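You operate a simulated robot arm through the tools that you are given. There is no shell and no other tool.

You are at the controls of a simulated robot arm. One attempt, no reset.

Task
Put things in order on the corner bench. At the end: the cream bottle stands on top of the grey spool; the orange tag block stands where the folded blue cloth stood; the silver hex bolt is on the brown carton (marked "NUT"); the folded blue cloth stands where the cream bottle stood; whatever was shut is shut again. Leave all else as you found it, and nothing knocked over.
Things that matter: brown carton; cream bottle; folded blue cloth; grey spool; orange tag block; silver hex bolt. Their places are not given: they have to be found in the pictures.

The check looks at the end state, three seconds after you hand in, the way a careful person would. Anything else that was tipped, shoved, dropped, spilled or broken makes it a failure. Flat cloth is picked up by pressing the open fingertips on it (5 to 10 N) and closing them slowly along it; thin cloth reads only 2 to 8 mm in the jaws.

Robot
A 7-joint arm with a two-finger parallel gripper, fixed in place. Base frame: the origin is on the floor under the middle of its stand, x ahead of it, y to its left, z up; the work surface is at about z = 0.85. Lengths are in m, angles in rad, forces in N, time in s.
With the tool pointing down near the work surface it reaches from about 0.24 to 0.68 m from the base axis. Its first joint turns from -1.152 to 1.152 rad. Payload 2.4 kg.
The TCP is the grasp point between the finger pads, 0.03 m short of the fingertips. In the tool frame z runs along the fingers and y along their closing line. Largest opening 0.094 m; finger width 0.028, thickness 0.01; the body of the gripper, 0.05 by 0.096 m, starts 0.055 m behind the TCP.
Orientation is told as [roll, pitch, yaw] about the base's x, y, z axes, in that order, counted from this pose: with the fingers straight down and closing along the base's y, the tool's x points along the base's -x, its y along +y and its z along -z.

Tools
- The arm moves only by the tool apply_moves. Its argument "plan" is one flat list of numbers, 7 for each row, row after row: the shift along the tool's x, y, z in m, then the turn, a rotation vector about the tool's x, y, z in rad, then the finger opening in m, from 0 to 0.094. In form: [dx, dy, dz, rx, ry, rz, grip, dx, dy, dz, rx, ry, rz, grip, ...]. A call has 1 to 20 rows; each row shifts and turns the commanded pose from where the row before left it, along the tool's axes as they then stand. Each row takes 0.2 s and may step no farther than 0.05 m and 0.15 rad from the row before; otherwise, or with a gripper value out of range, the whole call is refused. Where a pose cannot be reached the arm comes as near as it can. A force on the tool above 40 N (or 10 N above the force at the start of the call, whichever is more), or a blocked arm, ends the call early, and 0.2 s more pass. Each finger travels about 0.153 m/s and halts on what it meets, pressing with about 24 N; the grip force reading is that of the motor and also rises with nothing between the fingers. The clock runs only during rows and for 0.2 s after the last one: add rows that do not move to give the fingers time. It gives the time, the measured TCP pose, the force on the tool (base axes), the opening and the grip force at its end, in the units of the frame above (readings bear some noise), with the torque about the TCP (base axes, N m) and any sound that the robot's microphone picked up.
- Cameras (640 x 400 px; columns grow to the right, rows downward): "scene" is fixed at [0.0513, 0.4894, 1.4376]; the picture's right is [-0.59, -0.81, 0.00], its down [-0.50, 0.36, -0.79] and it looks along [0.64, -0.47, -0.61] (base axes); focal length 295 px, centre (320, 200). "wrist" rides on the gripper at [0.076, 0.014, -0.102] in the tool frame; the picture's right is [-0.18, 0.98, 0.00], its down [-0.75, -0.14, -0.64] and it looks along [-0.63, -0.12, 0.77] (tool axes); focal length 243 px, centre (320, 200).
- get_image(camera): a new picture of that camera. The clock stands still meanwhile.
- measure_at(camera, pixels): for up to 12 pixels [column, row] of the newest picture of that camera ("zoom" is the newest enlarged one), the place [x, y, z] in the base frame of the surface seen there, good to about 0.002 m. The clock stands still meanwhile.
- inspect(camera, box): a new picture of the part [left, top, right, bottom] of that camera's present view, enlarged. The clock stands still meanwhile.
- hand_in(): hands the job in; it is judged then, once.

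Unless the task says otherwise, let go and move clear before handing in.

The tools are called after "Request:" as a command line: name --argument value ..., lists and objects as JSON in quotes. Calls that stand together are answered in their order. apply_moves: Moves the arm, as the interface text tells. Its arguments: {"type":"object","properties":{"plan":{"type":"array","items":{"type":"number"}}},"required":["plan"]} The other tools are called the same way: get_image (camera) takes a picture; measure_at (camera, pixels) gives the place of the surface under pixels of a picture; inspect (camera, box) takes an enlarged picture of a part of a camera's view; hand_in () hands the job in.

At the start:

```text
time_s: 0.0
eef_pos: [0.3946, -0.0151, 1.2129]
tcp_rot: [0.0, 0.0, -0.001]
ft_force: [-0.2, -0.3, -0.6]
wrist_torque: [-0.03, 0.01, -0.01]
gripper_width: 0.0939
grip_force: 0.0
```

scene: 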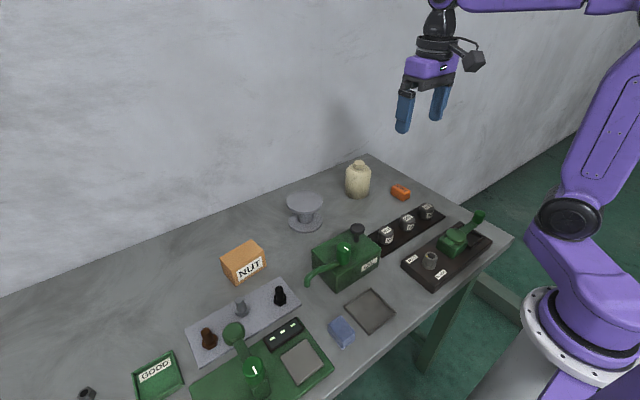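
wrist: 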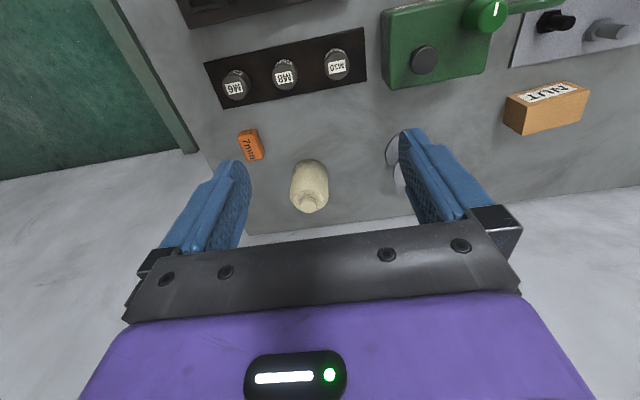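

The scene picture shows the bottle near (357,180), orange block (400,191), spool (305,212), carton (243,262), blue cloth (342,331) and a bolt-like thing near (241,308). I will enlarge the parts before moving.

Request:
inspect --camera "scene" --box '[160, 260, 420, 400]'

Request:
inspect --camera "scene" --box '[270, 150, 530, 310]'

Request:
inspect --camera "scene" --box '[60, 230, 320, 400]'

Request:
inspect --camera "wrist" --box '[180, 0, 640, 240]'

```text
2.46 times, centred on (290, 330) of scene
```

zoom: 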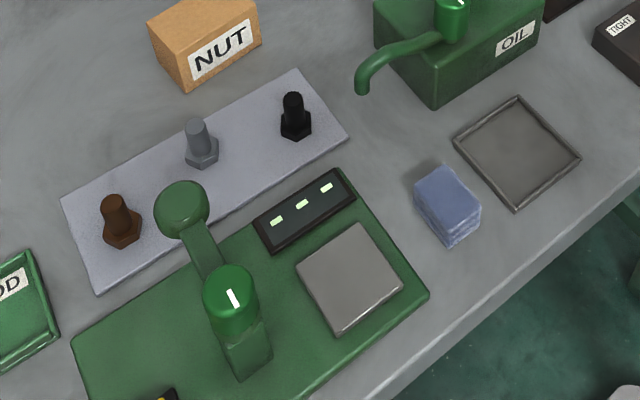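

```text
2.46 times, centred on (400, 230) of scene
```

zoom: 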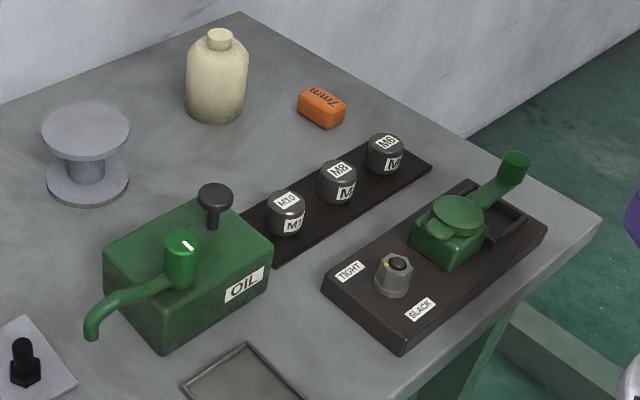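

```text
2.35 times, centred on (190, 315) of scene
```

zoom: 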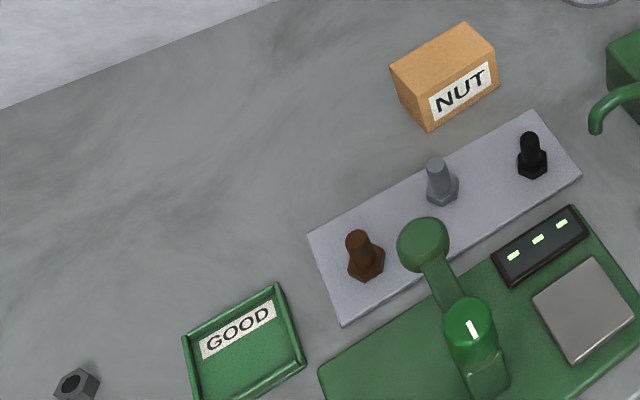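

```text
1.39 times, centred on (410, 120) of wrist
```

zoom: 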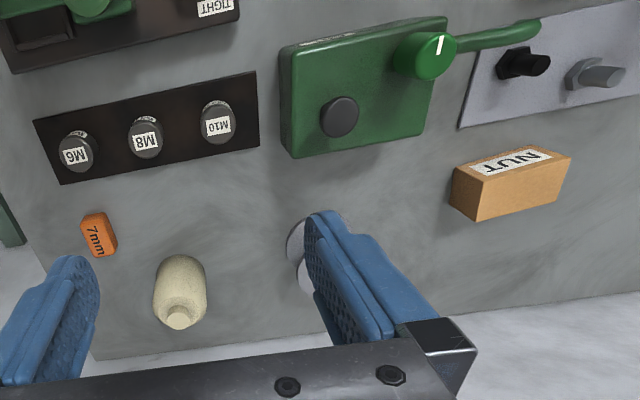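

The grey middle bolt at (241,308) on the pad is the silver hex bolt (the others are brown and black). I now measure the places of all the things.

Request:
measure_at --camera "scene" --pixels '[[357, 161], [358, 180], [357, 196], [305, 200], [305, 224], [290, 222], [323, 224], [398, 187], [392, 186], [409, 190], [391, 194], [405, 199]]'

Request:
measure_at --camera "scene" --pixels '[[240, 303], [242, 312], [248, 311], [236, 311], [242, 252], [222, 256], [247, 242], [265, 254], [236, 283], [265, 268], [235, 268], [250, 268]]'

Request:
measure_at --camera "scene" --pixels '[[342, 326], [329, 323], [340, 318], [355, 331], [342, 347], [343, 339], [333, 335], [355, 340], [340, 333], [344, 345], [350, 350], [325, 335]]'

```text
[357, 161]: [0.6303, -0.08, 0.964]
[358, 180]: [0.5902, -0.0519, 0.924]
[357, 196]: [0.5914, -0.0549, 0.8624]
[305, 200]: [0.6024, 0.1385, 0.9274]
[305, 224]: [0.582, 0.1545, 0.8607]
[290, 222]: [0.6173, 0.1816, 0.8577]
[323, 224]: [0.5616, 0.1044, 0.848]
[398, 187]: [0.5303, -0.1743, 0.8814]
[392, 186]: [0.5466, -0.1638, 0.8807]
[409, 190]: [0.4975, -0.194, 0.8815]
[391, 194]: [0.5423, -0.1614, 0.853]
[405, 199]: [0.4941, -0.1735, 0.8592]
```

```text
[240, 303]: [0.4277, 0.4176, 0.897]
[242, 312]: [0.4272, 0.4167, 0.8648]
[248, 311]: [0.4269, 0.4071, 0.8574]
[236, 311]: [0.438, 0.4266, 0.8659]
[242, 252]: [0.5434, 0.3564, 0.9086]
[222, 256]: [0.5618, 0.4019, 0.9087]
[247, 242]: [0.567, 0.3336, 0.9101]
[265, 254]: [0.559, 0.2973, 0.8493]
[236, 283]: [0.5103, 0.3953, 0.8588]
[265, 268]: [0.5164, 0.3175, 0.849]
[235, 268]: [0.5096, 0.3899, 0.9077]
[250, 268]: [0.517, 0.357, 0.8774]
```

```text
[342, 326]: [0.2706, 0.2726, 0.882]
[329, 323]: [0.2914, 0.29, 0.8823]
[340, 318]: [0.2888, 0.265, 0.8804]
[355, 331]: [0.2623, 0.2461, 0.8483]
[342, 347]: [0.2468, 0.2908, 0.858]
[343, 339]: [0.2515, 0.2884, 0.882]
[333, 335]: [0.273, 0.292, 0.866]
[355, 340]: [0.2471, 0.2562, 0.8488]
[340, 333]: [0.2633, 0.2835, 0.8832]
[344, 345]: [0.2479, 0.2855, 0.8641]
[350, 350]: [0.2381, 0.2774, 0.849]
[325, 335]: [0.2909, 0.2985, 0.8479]
```

Bottle is around (0.61,-0.07), spool around (0.60,0.145), bolt (0.43,0.417), cloth (0.27,0.275), orange block (0.52,-0.178). I go closer to the bottle for a wrist view before grasping.

Request:
apply_moves --plan '[-0.02, -0.014, 0.02, 0, 0, 0, 0.094, -0.02, -0.014, 0.02, 0, 0, 0, 0.094, -0.02, -0.014, 0.02, 0, 0, 0, 0.094, -0.02, -0.014, 0.02, 0, 0, 0, 0.094, 0, 0, 0, 0, 0, 0, 0.094]'

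Request:
get_image --camera "wrist"

Request:
get_image --camera "scene"

```text
time_s: 1.2
eef_pos: [0.4732, -0.0693, 1.1362]
tcp_rot: [0.0, 0.0, 0.002]
ft_force: [0.0, -0.1, -1.0]
wrist_torque: [-0.02, 0.03, 0.02]
gripper_width: 0.094
grip_force: 0.1
```

```text
taken
```

wrist: 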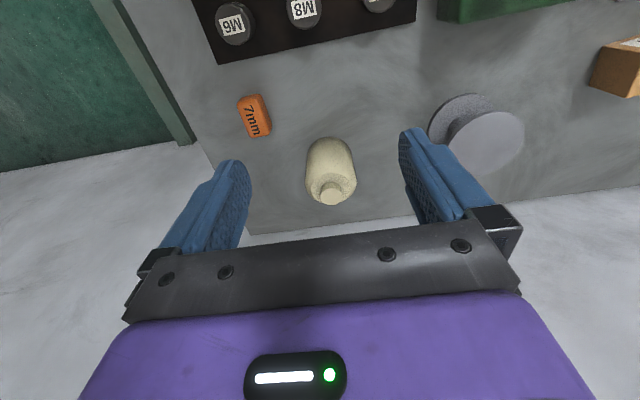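

```text
taken
```

scene: 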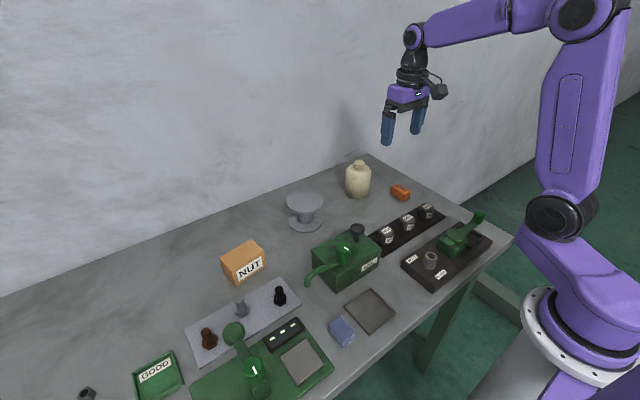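

The bottle is at (331,170) in the wrist view with its neck at (332,193), and the spool at (487,140). I enlarge and measure those.

Request:
inspect --camera "wrist" --box '[220, 80, 440, 220]'

Request:
measure_at --camera "wrist" --pixels '[[331, 187], [332, 193], [316, 182], [350, 182], [307, 165], [353, 165], [330, 150], [330, 140], [325, 192], [340, 190], [331, 200], [331, 175]]'

Request:
measure_at --camera "wrist" --pixels '[[487, 140], [452, 140], [523, 135], [487, 113], [485, 172], [440, 115], [470, 97], [432, 130], [462, 108], [500, 166], [512, 118], [463, 120]]'

Request:
measure_at --camera "wrist" --pixels '[[254, 115], [240, 98], [261, 95], [247, 137], [270, 132], [252, 136], [265, 97], [272, 130], [239, 107], [300, 120], [255, 105], [258, 125]]'

```text
2.86 times, centred on (330, 150) of wrist
```

zoom: 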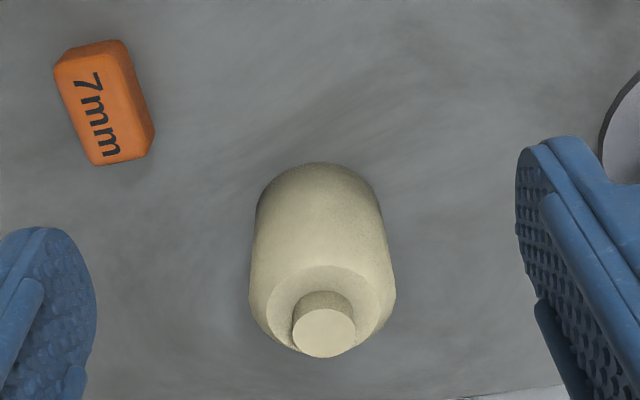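

```text
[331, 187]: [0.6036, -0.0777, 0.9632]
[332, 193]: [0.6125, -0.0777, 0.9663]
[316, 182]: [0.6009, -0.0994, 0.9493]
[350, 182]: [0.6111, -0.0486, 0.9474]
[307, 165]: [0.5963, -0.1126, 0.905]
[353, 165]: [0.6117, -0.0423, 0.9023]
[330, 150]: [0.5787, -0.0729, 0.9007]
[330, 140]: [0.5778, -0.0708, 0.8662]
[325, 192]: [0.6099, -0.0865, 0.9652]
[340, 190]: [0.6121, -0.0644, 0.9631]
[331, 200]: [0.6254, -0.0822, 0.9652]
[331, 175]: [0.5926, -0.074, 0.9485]
```

```text
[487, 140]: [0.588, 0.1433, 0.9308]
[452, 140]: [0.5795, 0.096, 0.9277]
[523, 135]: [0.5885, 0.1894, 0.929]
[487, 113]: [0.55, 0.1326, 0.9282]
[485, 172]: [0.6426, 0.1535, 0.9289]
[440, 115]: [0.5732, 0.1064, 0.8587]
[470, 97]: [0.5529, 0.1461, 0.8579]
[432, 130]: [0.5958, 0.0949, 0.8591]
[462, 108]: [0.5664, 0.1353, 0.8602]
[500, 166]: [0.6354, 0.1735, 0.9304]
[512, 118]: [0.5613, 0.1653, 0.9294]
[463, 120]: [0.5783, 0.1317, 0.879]
```

```text
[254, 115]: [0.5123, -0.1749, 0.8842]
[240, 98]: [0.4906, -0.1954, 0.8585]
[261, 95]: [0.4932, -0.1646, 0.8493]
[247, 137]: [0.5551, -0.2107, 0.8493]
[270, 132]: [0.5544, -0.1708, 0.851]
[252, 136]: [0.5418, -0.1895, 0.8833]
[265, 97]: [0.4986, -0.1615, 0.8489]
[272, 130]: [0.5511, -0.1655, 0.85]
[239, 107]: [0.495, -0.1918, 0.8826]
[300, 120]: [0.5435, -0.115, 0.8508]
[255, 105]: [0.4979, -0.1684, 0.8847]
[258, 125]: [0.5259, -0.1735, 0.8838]
```

The bottle's body is about 0.072 wide, centred near (0.614,-0.077), top 0.966; spool's top disc is centred near (0.596,0.1425) at z 0.929. I move over the bottle with open fingers and look again.

Request:
measure_at --camera "wrist" --pixels '[[300, 228], [350, 222], [560, 200], [600, 195], [380, 200], [260, 240]]'

Request:
apply_moves --plan '[-0.035, -0.002, 0.02, 0, 0, 0, 0.094, -0.035, -0.002, 0.02, 0, 0, 0, 0.094, -0.035, -0.002, 0.02, 0, 0, 0, 0.094, -0.035, -0.002, 0.02, 0, 0, 0, 0.094, 0, 0, 0, 0, 0, 0, 0.094]'

Request:
get_image --camera "wrist"

Request:
get_image --camera "scene"

```text
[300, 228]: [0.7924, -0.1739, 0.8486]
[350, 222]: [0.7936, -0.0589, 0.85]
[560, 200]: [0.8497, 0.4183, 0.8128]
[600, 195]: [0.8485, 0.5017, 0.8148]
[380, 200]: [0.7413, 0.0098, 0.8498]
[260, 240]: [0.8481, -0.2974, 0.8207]
```

```text
time_s: 2.4
eef_pos: [0.6157, -0.0797, 1.0553]
tcp_rot: [0.0, 0.0, 0.003]
ft_force: [0.0, -0.5, 0.1]
wrist_torque: [0.0, -0.02, -0.01]
gripper_width: 0.0938
grip_force: 0.0
```

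```text
taken
```

wrist: 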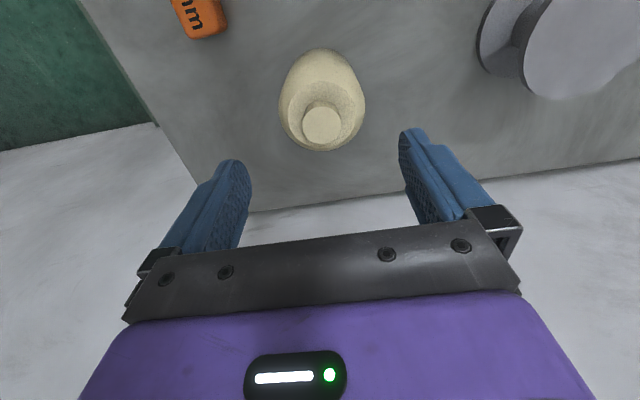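

```text
taken
```

scene: 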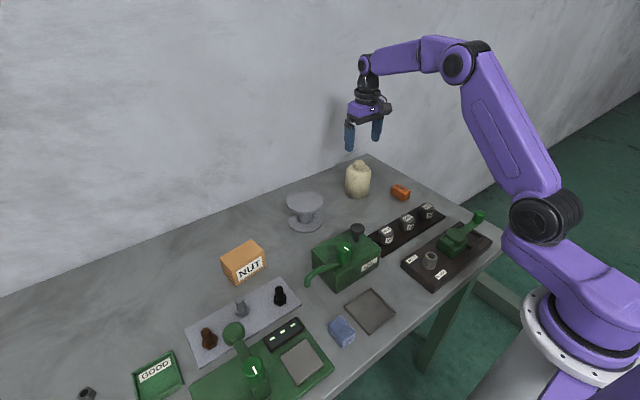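

Now the bottle neck is at (322,125) and the spool disc is large at right (590,45). I measure the neck rim, the body edges and the disc for exact centres.

Request:
measure_at --camera "wrist" --pixels '[[322, 125], [303, 125], [340, 125], [321, 107], [321, 142], [281, 105], [363, 105], [320, 60], [319, 50], [290, 130], [354, 130], [321, 147]]'

Request:
measure_at --camera "wrist" --pixels '[[580, 40], [526, 60], [575, 98], [530, 85], [620, 75], [639, 50], [545, 5], [523, 72], [552, 95], [600, 88], [485, 60], [480, 40]]'

Request:
inspect --camera "wrist" --box '[240, 30, 400, 160]'

```text
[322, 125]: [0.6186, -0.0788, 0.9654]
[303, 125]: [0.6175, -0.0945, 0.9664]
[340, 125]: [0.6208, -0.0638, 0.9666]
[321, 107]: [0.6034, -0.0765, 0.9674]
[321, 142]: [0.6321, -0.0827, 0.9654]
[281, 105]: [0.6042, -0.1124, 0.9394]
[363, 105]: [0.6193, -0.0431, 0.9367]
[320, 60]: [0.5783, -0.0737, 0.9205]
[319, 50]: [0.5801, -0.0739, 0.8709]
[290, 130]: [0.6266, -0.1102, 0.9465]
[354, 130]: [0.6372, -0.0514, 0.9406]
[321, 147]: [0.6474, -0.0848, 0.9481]
```

```text
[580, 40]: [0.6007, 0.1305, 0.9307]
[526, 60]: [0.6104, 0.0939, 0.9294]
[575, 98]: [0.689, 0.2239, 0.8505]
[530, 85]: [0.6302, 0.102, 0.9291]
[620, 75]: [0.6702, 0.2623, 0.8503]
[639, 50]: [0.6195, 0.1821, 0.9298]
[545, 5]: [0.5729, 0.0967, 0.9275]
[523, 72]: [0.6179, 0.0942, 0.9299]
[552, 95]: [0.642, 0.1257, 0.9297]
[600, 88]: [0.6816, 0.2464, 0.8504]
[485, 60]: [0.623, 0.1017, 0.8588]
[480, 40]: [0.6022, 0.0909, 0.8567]
```

```text
3.08 times, centred on (320, 95) of wrist
```

zoom: 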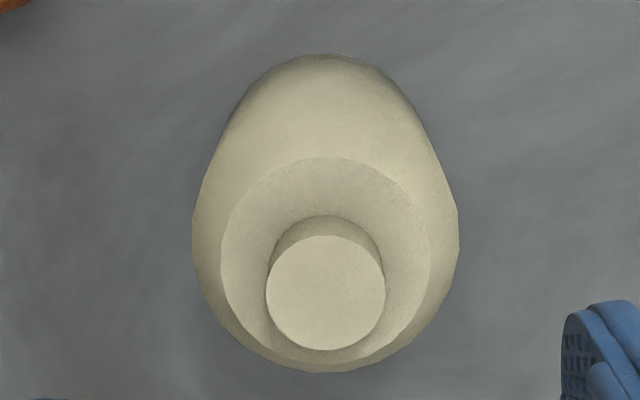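

Bottle centre is about (0.617,-0.079) and my TCP is at (0.6157,-0.0797), so I go straight down to TCP z 0.92.

Request:
apply_moves --plan '[-0.001, 0, 0.03, 0, 0, 0, 0.094, 0, 0, 0.03, 0, 0, 0, 0.094, 0, 0, 0.03, 0, 0, 0, 0.094, 0, 0, 0.025, 0, 0, 0, 0.094, 0, 0, 0.02, 0, 0, 0, 0.094, 0, 0, 0, 0, 0, 0, 0.094]'

Request:
get_image --camera "wrist"

Request:
get_image --camera "scene"

```text
time_s: 3.8
eef_pos: [0.6105, -0.0768, 0.917]
tcp_rot: [-0.001, 0.0, -0.001]
ft_force: [-0.4, 0.0, -0.2]
wrist_torque: [0.0, 0.0, 0.0]
gripper_width: 0.0939
grip_force: 0.0
```

```text
taken
```

wrist: 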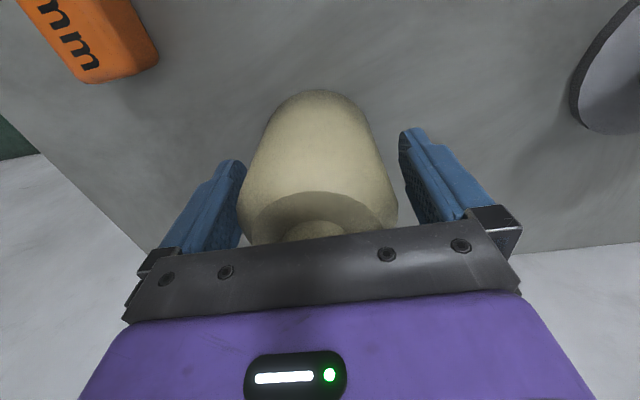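

```text
taken
```

scene: 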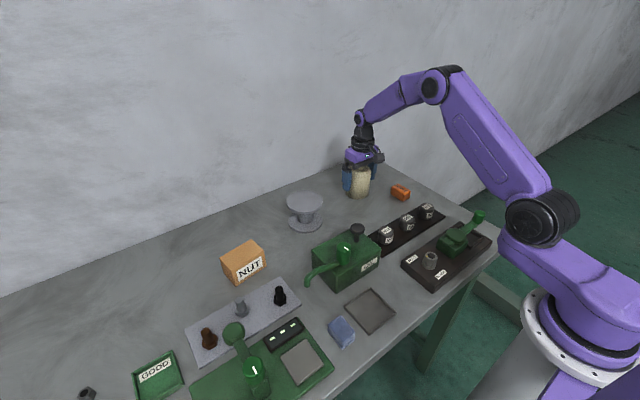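

The fingers straddle the bottle at (320,190) with room both sides; the reading says x 0.6105. I read again with a tiny forward correction before closing.

Request:
apply_moves --plan '[-0.003, 0, 0, 0, 0, 0, 0.094, 0, 0, 0, 0, 0, 0, 0.094]'

Request:
apply_moves --plan '[0, 0, 0, 0, 0, 0, 0.094]'

```text
time_s: 4.4
eef_pos: [0.6159, -0.0771, 0.9191]
tcp_rot: [-0.001, 0.0, 0.0]
ft_force: [-0.3, -0.7, -0.2]
wrist_torque: [0.01, -0.01, -0.01]
gripper_width: 0.0942
grip_force: 0.2
```

```text
time_s: 4.8
eef_pos: [0.6155, -0.0777, 0.9188]
tcp_rot: [0.0, 0.001, -0.001]
ft_force: [0.3, 0.1, -0.3]
wrist_torque: [-0.01, 0.01, 0.0]
gripper_width: 0.094
grip_force: 0.1
```

TCP reads (0.6155,-0.0777,0.919), centred on the bottle, so I close the fingers gently.

Request:
apply_moves --plan '[0, 0, 0, 0, 0, 0, 0.085, 0, 0, 0, 0, 0, 0, 0.078, 0, 0, 0, 0, 0, 0, 0.072, 0, 0, 0, 0, 0, 0, 0.066, 0, 0, 0, 0, 0, 0, 0.06, 0, 0, 0, 0, 0, 0, 0.06]'

```text
time_s: 6.2
eef_pos: [0.6161, -0.0773, 0.9192]
tcp_rot: [0.0, 0.0, 0.0]
ft_force: [0.2, -0.8, 1.0]
wrist_torque: [0.01, 0.03, -0.02]
gripper_width: 0.0827
grip_force: 23.9
```

The fingers stopped at 0.0827 with 23.9 N, so the body is gripped (it is a bit wider than I judged). I lift slowly and look.

Request:
apply_moves --plan '[0, 0, -0.01, 0, 0, 0, 0.06, 0, 0, -0.015, 0, 0, 0, 0.06, 0, 0, 0, 0, 0, 0, 0.06]'

Request:
get_image --camera "wrist"

Request:
inspect --camera "scene" --box '[270, 120, 430, 240]'

```text
time_s: 7.0
eef_pos: [0.6168, -0.0761, 0.943]
tcp_rot: [0.0, 0.0, -0.001]
ft_force: [-0.8, 0.7, -2.4]
wrist_torque: [0.04, 0.01, -0.02]
gripper_width: 0.0828
grip_force: 24.2
```

```text
taken
```

wrist: 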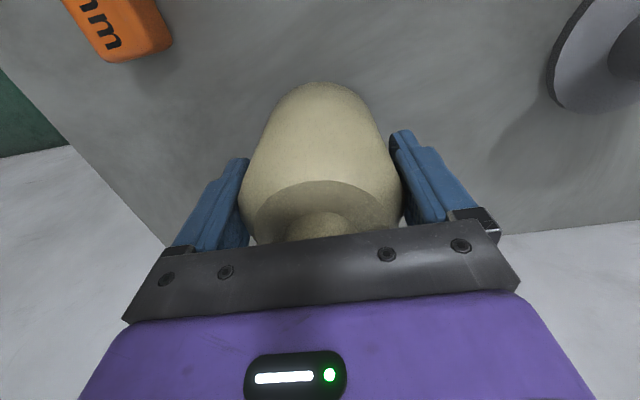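

```text
3.33 times, centred on (350, 180) of scene
```

zoom: 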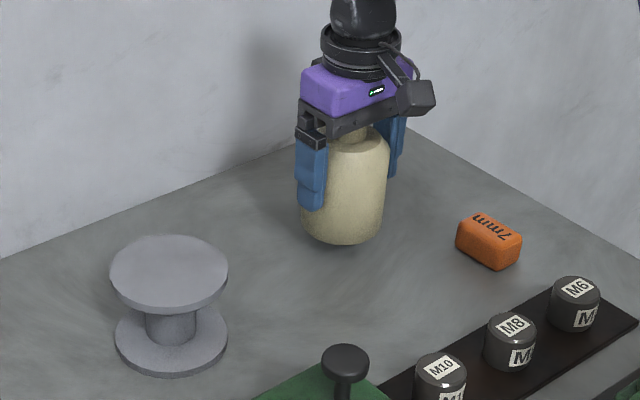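

The bottle hangs upright in the jaws in the scene view. I lift to about z 1.045 and carry it over the spool.

Request:
apply_moves --plan '[0, 0, -0.025, 0, 0, 0, 0.06, 0, 0, -0.03, 0, 0, 0, 0.06, 0, 0, -0.03, 0, 0, 0, 0.06, 0, 0, -0.02, 0, 0, 0, 0.06, 0.003, 0.02, 0, 0, 0, 0, 0.06, 0.003, 0.03, 0, 0, 0, 0, 0.06, 0.003, 0.035, 0, 0, 0, 0, 0.06, 0.003, 0.035, 0, 0, 0, 0, 0.06, 0.003, 0.035, 0, 0, 0, 0, 0.06, 0.003, 0.035, 0, 0, 0, 0, 0.06, 0.003, 0.027, 0, 0, 0, 0, 0.06, 0, 0, 0, 0, 0, 0, 0.06, 0, 0, 0, 0, 0, 0, 0.06]'

Request:
get_image --camera "wrist"

Request:
inspect --camera "scene" --box '[220, 100, 420, 260]'

```text
time_s: 9.8
eef_pos: [0.5977, 0.1382, 1.0487]
tcp_rot: [-0.001, -0.002, 0.0]
ft_force: [0.3, 0.9, -3.7]
wrist_torque: [0.02, 0.02, -0.03]
gripper_width: 0.0831
grip_force: 24.1
```

```text
taken
```

wrist: 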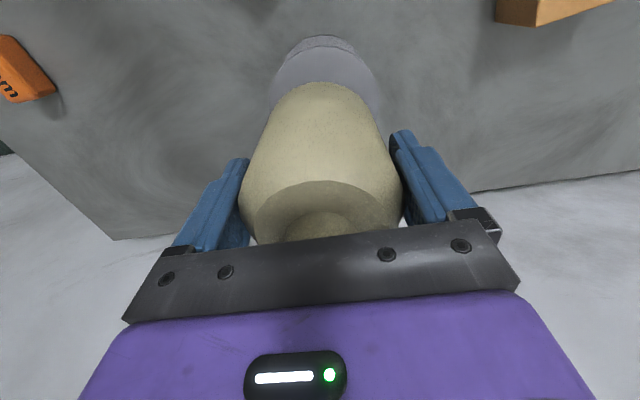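

```text
2.50 times, centred on (320, 180) of scene
```

zoom: 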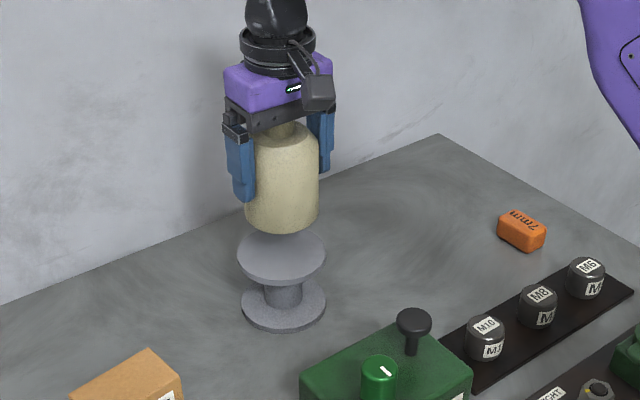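

The bottle hovers over the spool disc (wrist view (324,75)). I measure the disc's visible edges to refine the centring.

Request:
inspect --camera "wrist" --box '[240, 20, 420, 150]'

Request:
measure_at --camera "wrist" --pixels '[[322, 52], [273, 92], [378, 92], [276, 80], [374, 78], [300, 60], [350, 60], [324, 85], [322, 95], [285, 70], [365, 68], [377, 110]]'

```text
3.08 times, centred on (330, 85) of wrist
```

zoom: 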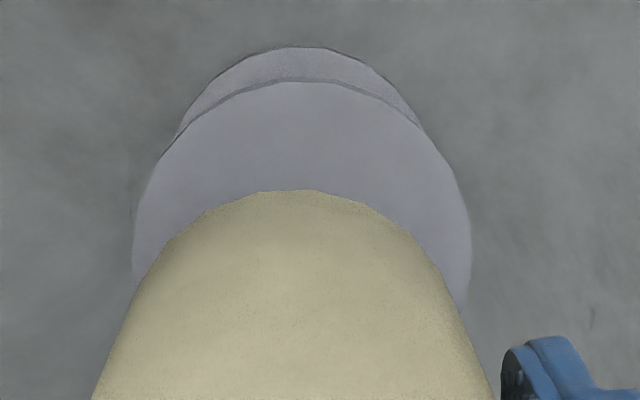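

```text
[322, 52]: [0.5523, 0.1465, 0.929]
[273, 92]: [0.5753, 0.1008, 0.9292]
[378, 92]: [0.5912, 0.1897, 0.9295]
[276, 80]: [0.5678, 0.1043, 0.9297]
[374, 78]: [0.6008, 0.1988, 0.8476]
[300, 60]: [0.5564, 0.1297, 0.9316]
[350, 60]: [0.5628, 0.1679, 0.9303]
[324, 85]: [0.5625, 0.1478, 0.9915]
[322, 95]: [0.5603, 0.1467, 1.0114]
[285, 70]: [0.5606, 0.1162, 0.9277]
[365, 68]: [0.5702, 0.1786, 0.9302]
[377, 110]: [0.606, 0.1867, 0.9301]
```

The disc's centre is about (0.597,0.1425) while the bottle's front at x 0.560 puts its axis near 0.602; I shift 5 mm back and 3 mm left, then lower most of the way.

Request:
apply_moves --plan '[0.005, 0.003, 0, 0, 0, 0, 0.06, 0, 0, 0.015, 0, 0, 0, 0.06, 0, 0, 0.015, 0, 0, 0, 0.06, 0, 0, 0.01, 0, 0, 0, 0.06, 0, 0, 0.004, 0, 0, 0, 0.06, 0, 0, 0, 0, 0, 0, 0.06]'

Request:
inspect --camera "scene" --box '[240, 130, 380, 250]'

Request:
get_image --camera "wrist"

```text
time_s: 11.2
eef_pos: [0.5921, 0.1418, 1.0041]
tcp_rot: [0.0, -0.001, -0.001]
ft_force: [-0.2, 0.9, -3.3]
wrist_torque: [0.0, 0.01, 0.0]
gripper_width: 0.0829
grip_force: 24.0
```

```text
3.33 times, centred on (310, 190) of scene
```

zoom: 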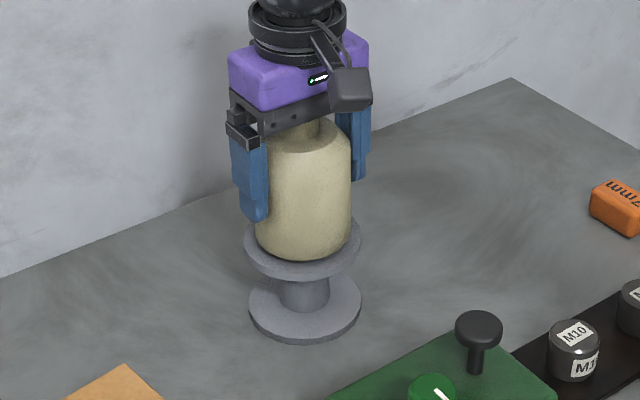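

```text
taken
```

wrist: 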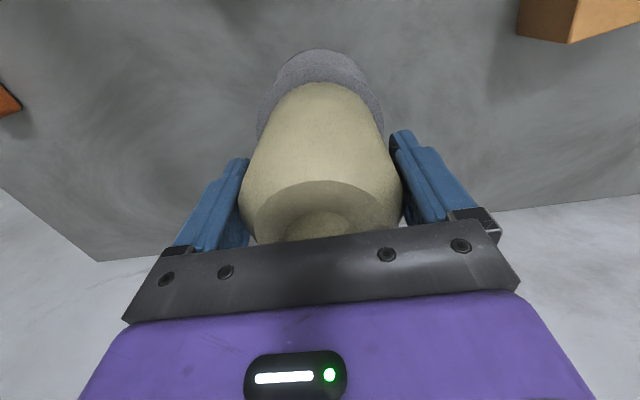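

The bottle sits just above the disc, centred (disc zoom columns 243–362, bottle 256–352). I lower in small steps watching the force.

Request:
apply_moves --plan '[0, 0, 0.002, 0, 0, 0, 0.06, 0, 0, 0.002, 0, 0, 0, 0.06, 0, 0, 0, 0, 0, 0, 0.06]'

```text
time_s: 12.0
eef_pos: [0.5921, 0.1413, 1.0009]
tcp_rot: [-0.001, 0.001, 0.0]
ft_force: [0.3, -0.8, -3.1]
wrist_torque: [0.02, 0.02, 0.02]
gripper_width: 0.0827
grip_force: 24.3
```

Request:
apply_moves --plan '[0, 0, 0.0015, 0, 0, 0, 0.06, 0, 0, 0, 0, 0, 0, 0.06]'

```text
time_s: 12.6
eef_pos: [0.5925, 0.1411, 0.9994]
tcp_rot: [-0.001, 0.0, 0.0]
ft_force: [-0.5, -0.2, -2.6]
wrist_torque: [0.04, -0.01, 0.01]
gripper_width: 0.0827
grip_force: 24.3
```

The load is still about -2.6 N (bottle's weight still on the hand), so I lower a little more.

Request:
apply_moves --plan '[0, 0, 0.0015, 0, 0, 0, 0.06, 0, 0, 0, 0, 0, 0, 0.06]'

```text
time_s: 13.2
eef_pos: [0.5916, 0.142, 0.9969]
tcp_rot: [0.001, 0.0, 0.002]
ft_force: [-0.1, -0.5, 1.4]
wrist_torque: [-0.04, 0.15, -0.02]
gripper_width: 0.0827
grip_force: 24.0
```

The force rose to +1.4 N, so the bottle is on the disc; I open the fingers fully and check.

Request:
apply_moves --plan '[0, 0, 0, 0, 0, 0, 0.084, 0, 0, 0, 0, 0, 0, 0.087, 0, 0, 0, 0, 0, 0, 0.09, 0, 0, 0, 0, 0, 0, 0.094, 0, 0, 0, 0, 0, 0, 0.094]'

Request:
get_image --camera "wrist"

Request:
inspect --camera "scene" --box '[240, 130, 380, 250]'

```text
time_s: 14.4
eef_pos: [0.591, 0.1424, 0.9985]
tcp_rot: [-0.001, -0.001, 0.0]
ft_force: [-0.3, -0.4, -0.5]
wrist_torque: [0.02, 0.02, 0.01]
gripper_width: 0.0938
grip_force: 0.0
```

```text
taken
```

wrist: 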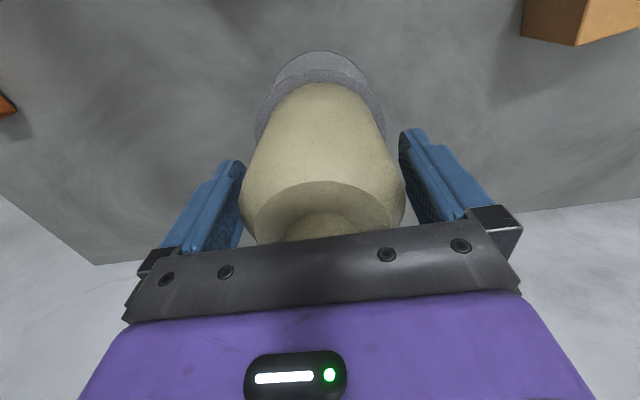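

```text
3.33 times, centred on (310, 190) of scene
```

zoom: 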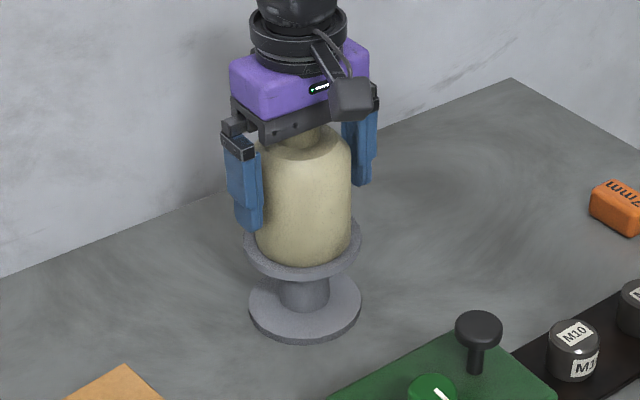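

The bottle stands on the spool and the fingers are clear; I rise straight up and look.

Request:
apply_moves --plan '[0, 0, -0.015, 0, 0, 0, 0.094, 0, 0, -0.025, 0, 0, 0, 0.094, 0, 0, -0.03, 0, 0, 0, 0.094, 0, 0, -0.03, 0, 0, 0, 0.094, 0, 0, -0.02, 0, 0, 0, 0.094, 0.02, 0, -0.01, 0, 0, 0, 0.094, 0.04, 0, 0, 0, 0, 0, 0.094, 0.04, 0, 0, 0, 0, 0, 0.094, 0, 0, 0, 0, 0, 0, 0.094]'

Request:
get_image --camera "wrist"

Request:
get_image --camera "scene"

```text
time_s: 16.4
eef_pos: [0.4901, 0.1438, 1.1271]
tcp_rot: [-0.001, 0.0, 0.001]
ft_force: [0.1, -0.3, 0.5]
wrist_torque: [-0.01, 0.0, 0.01]
gripper_width: 0.0941
grip_force: 0.0
```

```text
taken
```

wrist: 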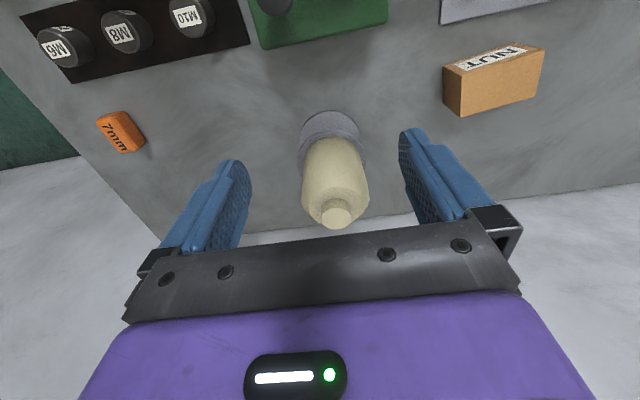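

```text
taken
```

scene: 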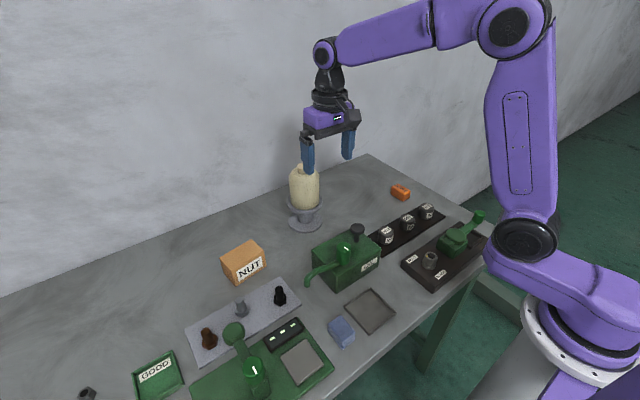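

The bottle stands on the spool at (304,185) in the scene. Next is the cloth: I enlarge it and measure its corners, and the carton and bolt at the same time from the scene camera.

Request:
inspect --camera "scene" --box '[310, 300, 374, 364]'

```text
6.25 times, centred on (342, 332) of scene
```

zoom: 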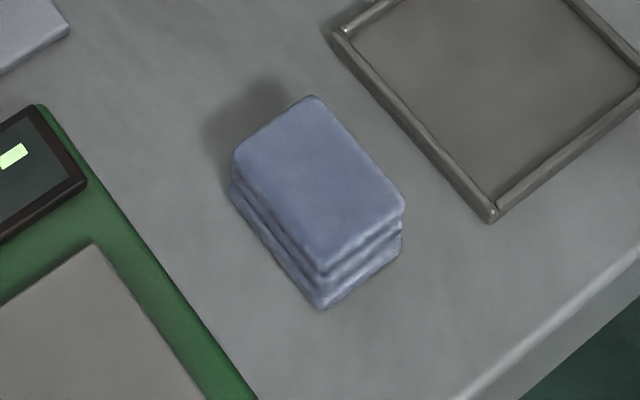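

Request:
measure_at --camera "zoom" --pixels '[[240, 150], [313, 100], [400, 200], [326, 268], [320, 185], [320, 300], [232, 195], [398, 248], [275, 120], [360, 150], [365, 235], [280, 208]]'

Request:
measure_at --camera "scene" --pixels '[[295, 310], [300, 330], [330, 355], [365, 290], [380, 300], [310, 350], [285, 330], [270, 335]]'

```text
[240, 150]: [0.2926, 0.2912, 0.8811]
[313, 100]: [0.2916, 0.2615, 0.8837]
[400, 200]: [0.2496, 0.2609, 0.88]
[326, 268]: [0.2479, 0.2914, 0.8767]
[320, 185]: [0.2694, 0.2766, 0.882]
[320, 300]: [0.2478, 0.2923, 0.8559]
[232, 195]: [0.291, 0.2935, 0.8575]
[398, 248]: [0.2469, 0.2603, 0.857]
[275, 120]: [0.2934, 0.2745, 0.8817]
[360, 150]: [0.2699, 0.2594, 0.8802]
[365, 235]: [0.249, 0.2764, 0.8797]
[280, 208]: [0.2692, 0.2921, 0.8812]
```

```text
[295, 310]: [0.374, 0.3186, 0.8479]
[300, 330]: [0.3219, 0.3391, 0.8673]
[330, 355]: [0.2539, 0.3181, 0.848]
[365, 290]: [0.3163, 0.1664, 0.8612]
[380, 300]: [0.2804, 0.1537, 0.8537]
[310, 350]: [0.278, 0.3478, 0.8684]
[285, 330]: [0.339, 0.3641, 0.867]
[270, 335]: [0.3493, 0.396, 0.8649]
```

The cloth is aligned with the base axes: x 0.248–0.293, y 0.260–0.293, top 0.882, so centre (0.2705,0.2765). I check the gaps to the green plate and the tray before reaching in.

Request:
measure_at --camera "zoom" --pixels '[[130, 225], [180, 295], [225, 355], [90, 175], [350, 50], [400, 115], [440, 165], [488, 215], [215, 300], [420, 150], [480, 390], [600, 290]]'

```text
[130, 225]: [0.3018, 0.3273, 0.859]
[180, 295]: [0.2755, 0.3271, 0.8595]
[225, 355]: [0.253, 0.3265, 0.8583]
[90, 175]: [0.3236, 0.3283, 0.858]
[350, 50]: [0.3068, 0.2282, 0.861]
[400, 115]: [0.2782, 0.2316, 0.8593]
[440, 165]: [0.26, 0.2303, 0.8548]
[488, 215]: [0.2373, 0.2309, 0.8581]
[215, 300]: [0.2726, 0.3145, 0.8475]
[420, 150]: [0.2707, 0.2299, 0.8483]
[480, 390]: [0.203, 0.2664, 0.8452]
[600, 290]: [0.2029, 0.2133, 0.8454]
```

There is 0.033 m to the green plate and 0.029 m to the tray beside the cloth, so an opening of 0.054 fits. I move above the cloth at z 1.05 with yaw 0.

Request:
apply_moves --plan '[0.0366, 0.0221, 0.0128, 0, 0, 0, 0.08, 0.0366, 0.0221, 0.0128, 0, 0, 0, 0.07, 0.0366, 0.0221, 0.0128, 0, 0, 0, 0.06, 0.0366, 0.0221, 0.0128, 0, 0, 0, 0.054, 0.0366, 0.0221, 0.0128, 0, 0, 0, 0.054, 0.0366, 0.0221, 0.0128, 0, 0, 0, 0.054, 0, 0, 0, 0, 0, 0, 0.054, 0, 0, 0, 0, 0, 0, 0.054]'

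Request:
get_image --camera "wrist"

Request:
get_image --camera "scene"

```text
time_s: 18.2
eef_pos: [0.2742, 0.2734, 1.0514]
tcp_rot: [0.0, 0.002, 0.001]
ft_force: [0.0, 0.7, 0.3]
wrist_torque: [-0.01, -0.01, 0.01]
gripper_width: 0.0541
grip_force: 0.1
```

```text
taken
```

wrist: 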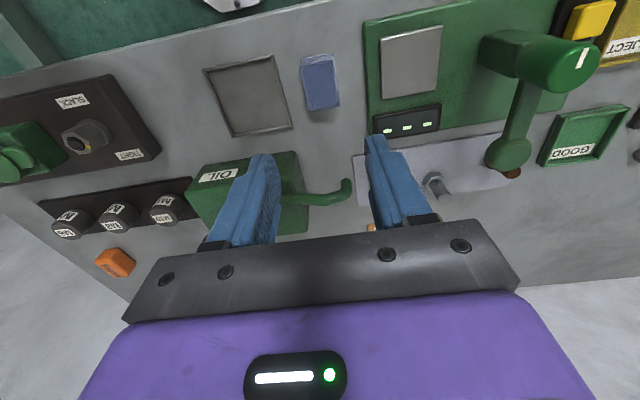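

```text
taken
```

scene: 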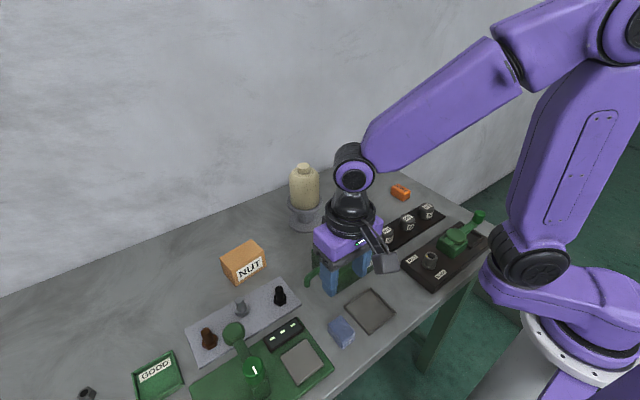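

The cloth shows at (321,82) in the wrist view. I measure its outline again from here.

Request:
measure_at --camera "wrist" --pixels '[[318, 75], [303, 57], [331, 55], [307, 105], [336, 100], [320, 56], [322, 103], [303, 80], [336, 78], [317, 65], [350, 80], [290, 80]]'

Request:
inspect --camera "wrist" --box '[240, 30, 400, 150]'

```text
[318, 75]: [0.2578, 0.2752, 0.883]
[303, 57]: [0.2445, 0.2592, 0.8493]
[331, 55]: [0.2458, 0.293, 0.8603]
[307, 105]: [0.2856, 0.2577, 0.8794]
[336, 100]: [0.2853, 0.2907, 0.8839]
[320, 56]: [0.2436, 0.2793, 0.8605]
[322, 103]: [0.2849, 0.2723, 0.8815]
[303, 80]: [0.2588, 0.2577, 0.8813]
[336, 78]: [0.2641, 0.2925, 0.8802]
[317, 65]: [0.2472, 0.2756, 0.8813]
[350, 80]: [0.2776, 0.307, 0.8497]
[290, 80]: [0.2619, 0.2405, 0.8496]
```

```text
3.33 times, centred on (320, 90) of wrist
```

zoom: 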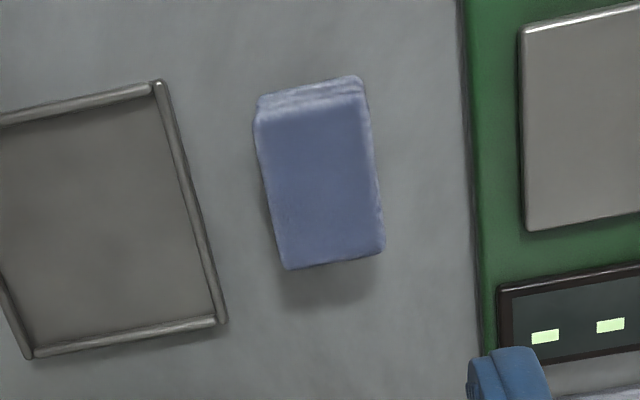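

Cloth centre comes out at about (0.270,0.2755). I correct a few mm and go down to TCP z≈0.93 first.

Request:
apply_moves --plan '[0.003, 0.002, 0.03, 0, 0, 0, 0.054, 0, 0, 0.03, 0, 0, 0, 0.054, 0, 0, 0.03, 0, 0, 0, 0.054, 0, 0, 0.03, 0, 0, 0, 0.054, 0, 0, 0, 0, 0, 0, 0.054, 0, 0, 0, 0, 0, 0, 0.054]'

Request:
get_image --camera "wrist"

Request:
inspect --camera "scene" --box '[260, 230, 420, 370]'

```text
time_s: 19.6
eef_pos: [0.2707, 0.2763, 0.932]
tcp_rot: [0.0, -0.002, 0.0]
ft_force: [-0.5, -0.6, -0.8]
wrist_torque: [0.03, -0.02, -0.02]
gripper_width: 0.0539
grip_force: 0.0
```

```text
taken
```

wrist: 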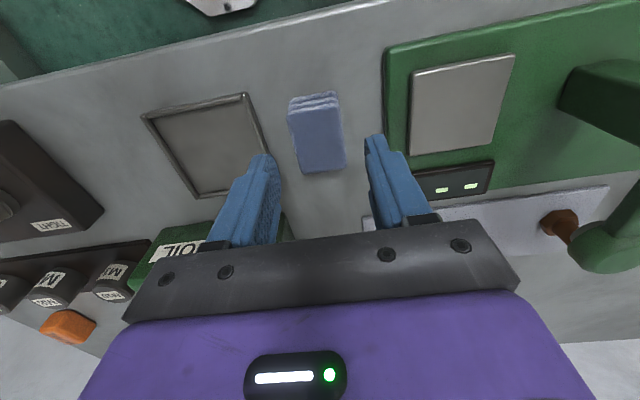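

```text
2.86 times, centred on (340, 300) of scene
```

zoom: 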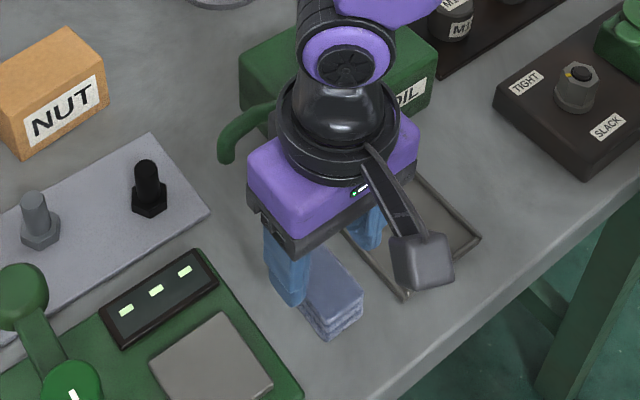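

The fingers straddle the cloth at (318,135). Before the last descent I check how near the green oil spout and box are to the hand.

Request:
measure_at --camera "zoom" --pixels '[[225, 155], [235, 125], [260, 110], [280, 80], [255, 180], [250, 205], [300, 290], [330, 280], [355, 240], [285, 310], [200, 260], [320, 290]]'

```text
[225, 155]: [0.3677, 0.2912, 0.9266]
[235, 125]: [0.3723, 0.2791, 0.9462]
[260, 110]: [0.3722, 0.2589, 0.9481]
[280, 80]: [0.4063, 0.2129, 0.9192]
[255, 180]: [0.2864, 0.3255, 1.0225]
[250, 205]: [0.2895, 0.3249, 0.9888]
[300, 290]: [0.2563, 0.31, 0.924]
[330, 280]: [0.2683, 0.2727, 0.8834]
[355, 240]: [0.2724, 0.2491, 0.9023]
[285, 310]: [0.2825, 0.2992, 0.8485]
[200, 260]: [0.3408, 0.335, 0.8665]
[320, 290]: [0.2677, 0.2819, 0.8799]
```

The spout is 7 cm away from the hand, so I go down to TCP z 0.885 and close slowly on the cloth.

Request:
apply_moves --plan '[0, 0, 0.015, 0, 0, 0, 0.054, 0, 0, 0.015, 0, 0, 0, 0.054, 0, 0, 0.01, 0, 0, 0, 0.054, 0, 0, 0.006, 0, 0, 0, 0.054, 0, 0, 0, 0, 0, 0, 0.054]'

Request:
get_image --camera "wrist"

```text
time_s: 20.8
eef_pos: [0.271, 0.2751, 0.8833]
tcp_rot: [0.0, 0.001, -0.001]
ft_force: [-0.4, 0.7, -0.4]
wrist_torque: [0.02, 0.02, 0.02]
gripper_width: 0.0541
grip_force: 0.0
```

```text
taken
```

wrist: 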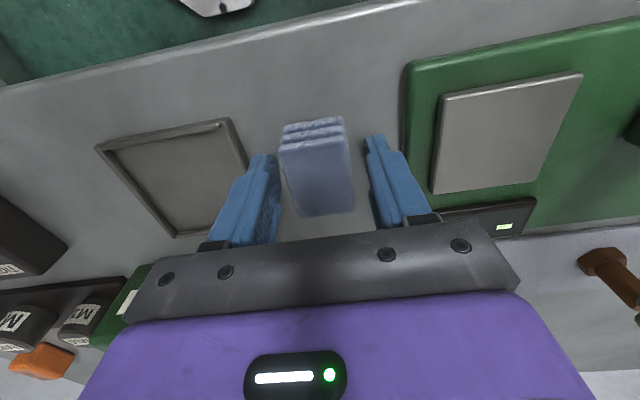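

The cloth is between the fingers (318,180). I close slowly on it.

Request:
apply_moves --plan '[0, 0, 0, 0, 0, 0, 0.046, 0, 0, 0, 0, 0, 0, 0.04, 0, 0, 0, 0, 0, 0, 0.034, 0, 0, 0, 0, 0, 0, 0.029, 0, 0, 0, 0, 0, 0, 0.024, 0, 0, 0, 0, 0, 0, 0.02, 0, 0, 0, 0, 0, 0, 0.02]'

Request:
get_image --camera "wrist"

```text
time_s: 22.4
eef_pos: [0.2705, 0.2759, 0.8837]
tcp_rot: [0.0, -0.002, -0.001]
ft_force: [0.6, -0.6, -0.3]
wrist_torque: [0.01, -0.01, 0.03]
gripper_width: 0.0398
grip_force: 23.8
```

```text
taken
```

wrist: 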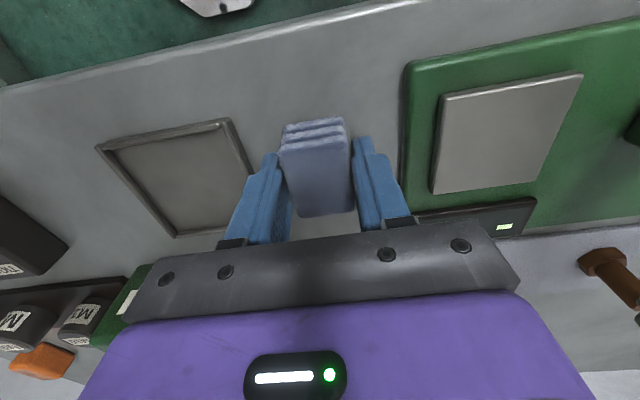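

The fingers hold the cloth at 0.040 with 23.8 N. I lift it and look.

Request:
apply_moves --plan '[0, 0, -0.01, 0, 0, 0, 0.02, 0, 0, -0.02, 0, 0, 0, 0.02, 0, 0, -0.03, 0, 0, 0, 0.02, 0, 0, -0.035, 0, 0, 0, 0.02, 0, 0, -0.035, 0, 0, 0, 0.02, 0, 0, -0.035, 0, 0, 0, 0.02, 0, 0, -0.03, 0, 0, 0, 0.02, 0, 0, 0, 0, 0, 0, 0.02]'

Request:
get_image --camera "wrist"

Request:
get_image --camera "scene"

```text
time_s: 24.2
eef_pos: [0.2671, 0.2787, 1.0805]
tcp_rot: [-0.001, 0.001, 0.001]
ft_force: [-0.1, -0.1, 0.6]
wrist_torque: [0.0, -0.01, -0.02]
gripper_width: 0.0396
grip_force: 24.6
```

```text
taken
```

wrist: 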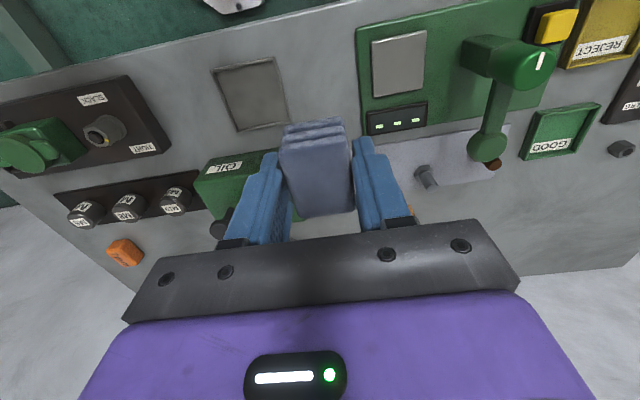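

```text
taken
```

scene: 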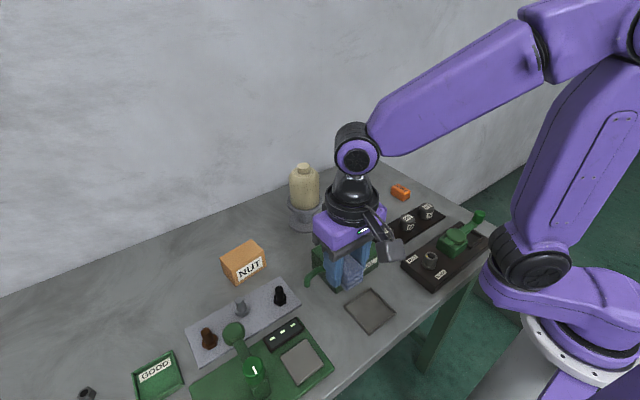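

The cloth is held firmly as a block. I carry it at z 1.08 around to the bottle's old place.

Request:
apply_moves --plan '[-0.012, -0.028, 0, 0, 0, 0, 0.02, -0.017, -0.0397, 0, 0, 0, 0, 0.02, -0.017, -0.0397, 0, 0, 0, 0, 0.02, -0.017, -0.0397, 0, 0, 0, 0, 0.02, -0.017, -0.0397, 0, 0, 0, 0, 0.02, -0.017, -0.0397, 0, 0, 0, 0, 0.02, -0.017, -0.0397, 0, 0, 0, 0, 0.02, -0.017, -0.0397, 0, 0, 0, 0, 0.02, -0.017, -0.0397, 0, 0, 0, 0, 0.02, -0.025, -0.012, 0, 0, 0, 0, 0.02, -0.035, 0, 0, 0, 0, 0, 0.02, -0.035, 0, 0, 0, 0, 0, 0.02, -0.035, 0, 0, 0, 0, 0, 0.02, 0, 0, 0, 0, 0, 0, 0.02, 0, 0, 0, 0, 0, 0, 0.02]'

Request:
get_image --camera "wrist"

Request:
get_image --camera "scene"

```text
time_s: 27.4
eef_pos: [0.5484, -0.0839, 1.0782]
tcp_rot: [0.001, 0.0, 0.0]
ft_force: [-0.5, -0.1, -1.0]
wrist_torque: [0.01, 0.0, 0.0]
gripper_width: 0.0397
grip_force: 24.7
```

```text
taken
```

wrist: 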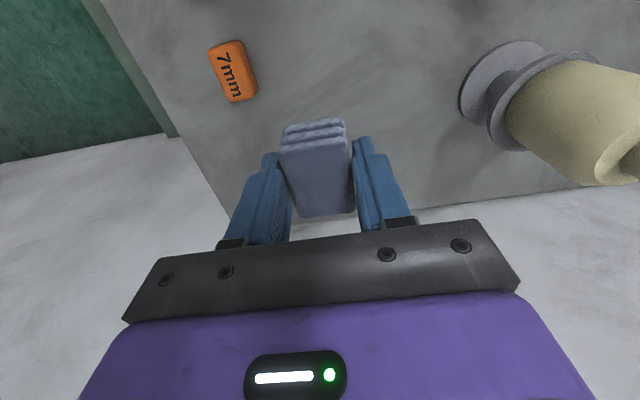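

```text
taken
```

scene: 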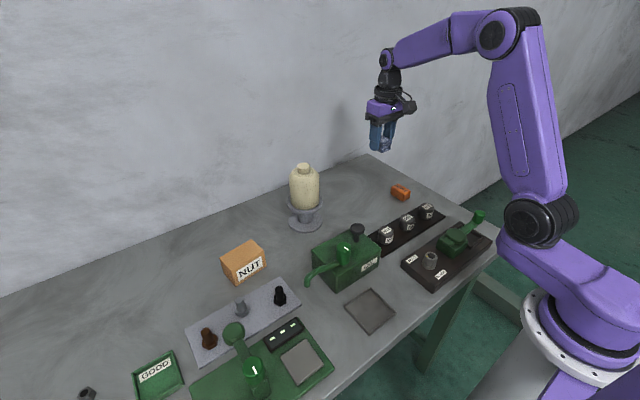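

Now at (0.548,-0.084); the bottle's old axis is (0.6175,-0.078). I move there and descend to just above the bench.

Request:
apply_moves --plan '[-0.035, 0.003, 0, 0, 0, 0, 0.02, -0.034, 0.002, 0, 0, 0, 0, 0.02, 0, 0, 0.03, 0, 0, 0, 0.02, 0, 0, 0.035, 0, 0, 0, 0.02, 0, 0, 0.035, 0, 0, 0, 0.02, 0, 0, 0.035, 0, 0, 0, 0.02, 0, 0, 0.03, 0, 0, 0, 0.02, 0, 0, 0.01, 0, 0, 0, 0.02, 0, 0, 0, 0, 0, 0, 0.02, 0, 0, 0, 0, 0, 0, 0.02]'

Request:
get_image --camera "wrist"

Request:
get_image --camera "scene"

```text
time_s: 29.6
eef_pos: [0.6143, -0.077, 0.903]
tcp_rot: [0.0, -0.001, 0.0]
ft_force: [-0.8, -0.5, -0.5]
wrist_torque: [0.01, 0.01, 0.01]
gripper_width: 0.0397
grip_force: 23.7
```

```text
taken
```

wrist: 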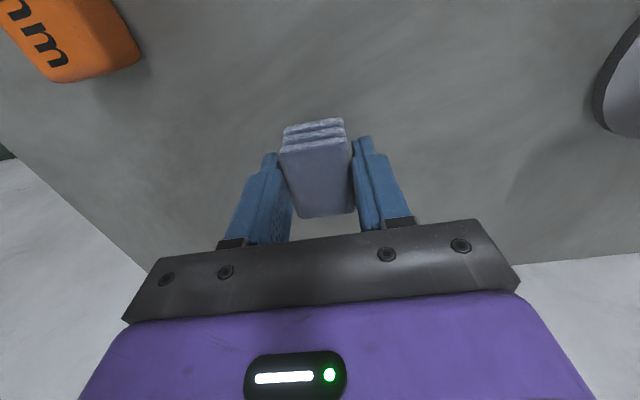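

```text
taken
```

scene: 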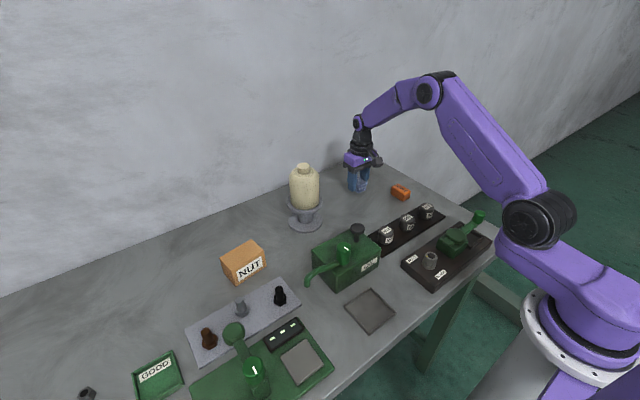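

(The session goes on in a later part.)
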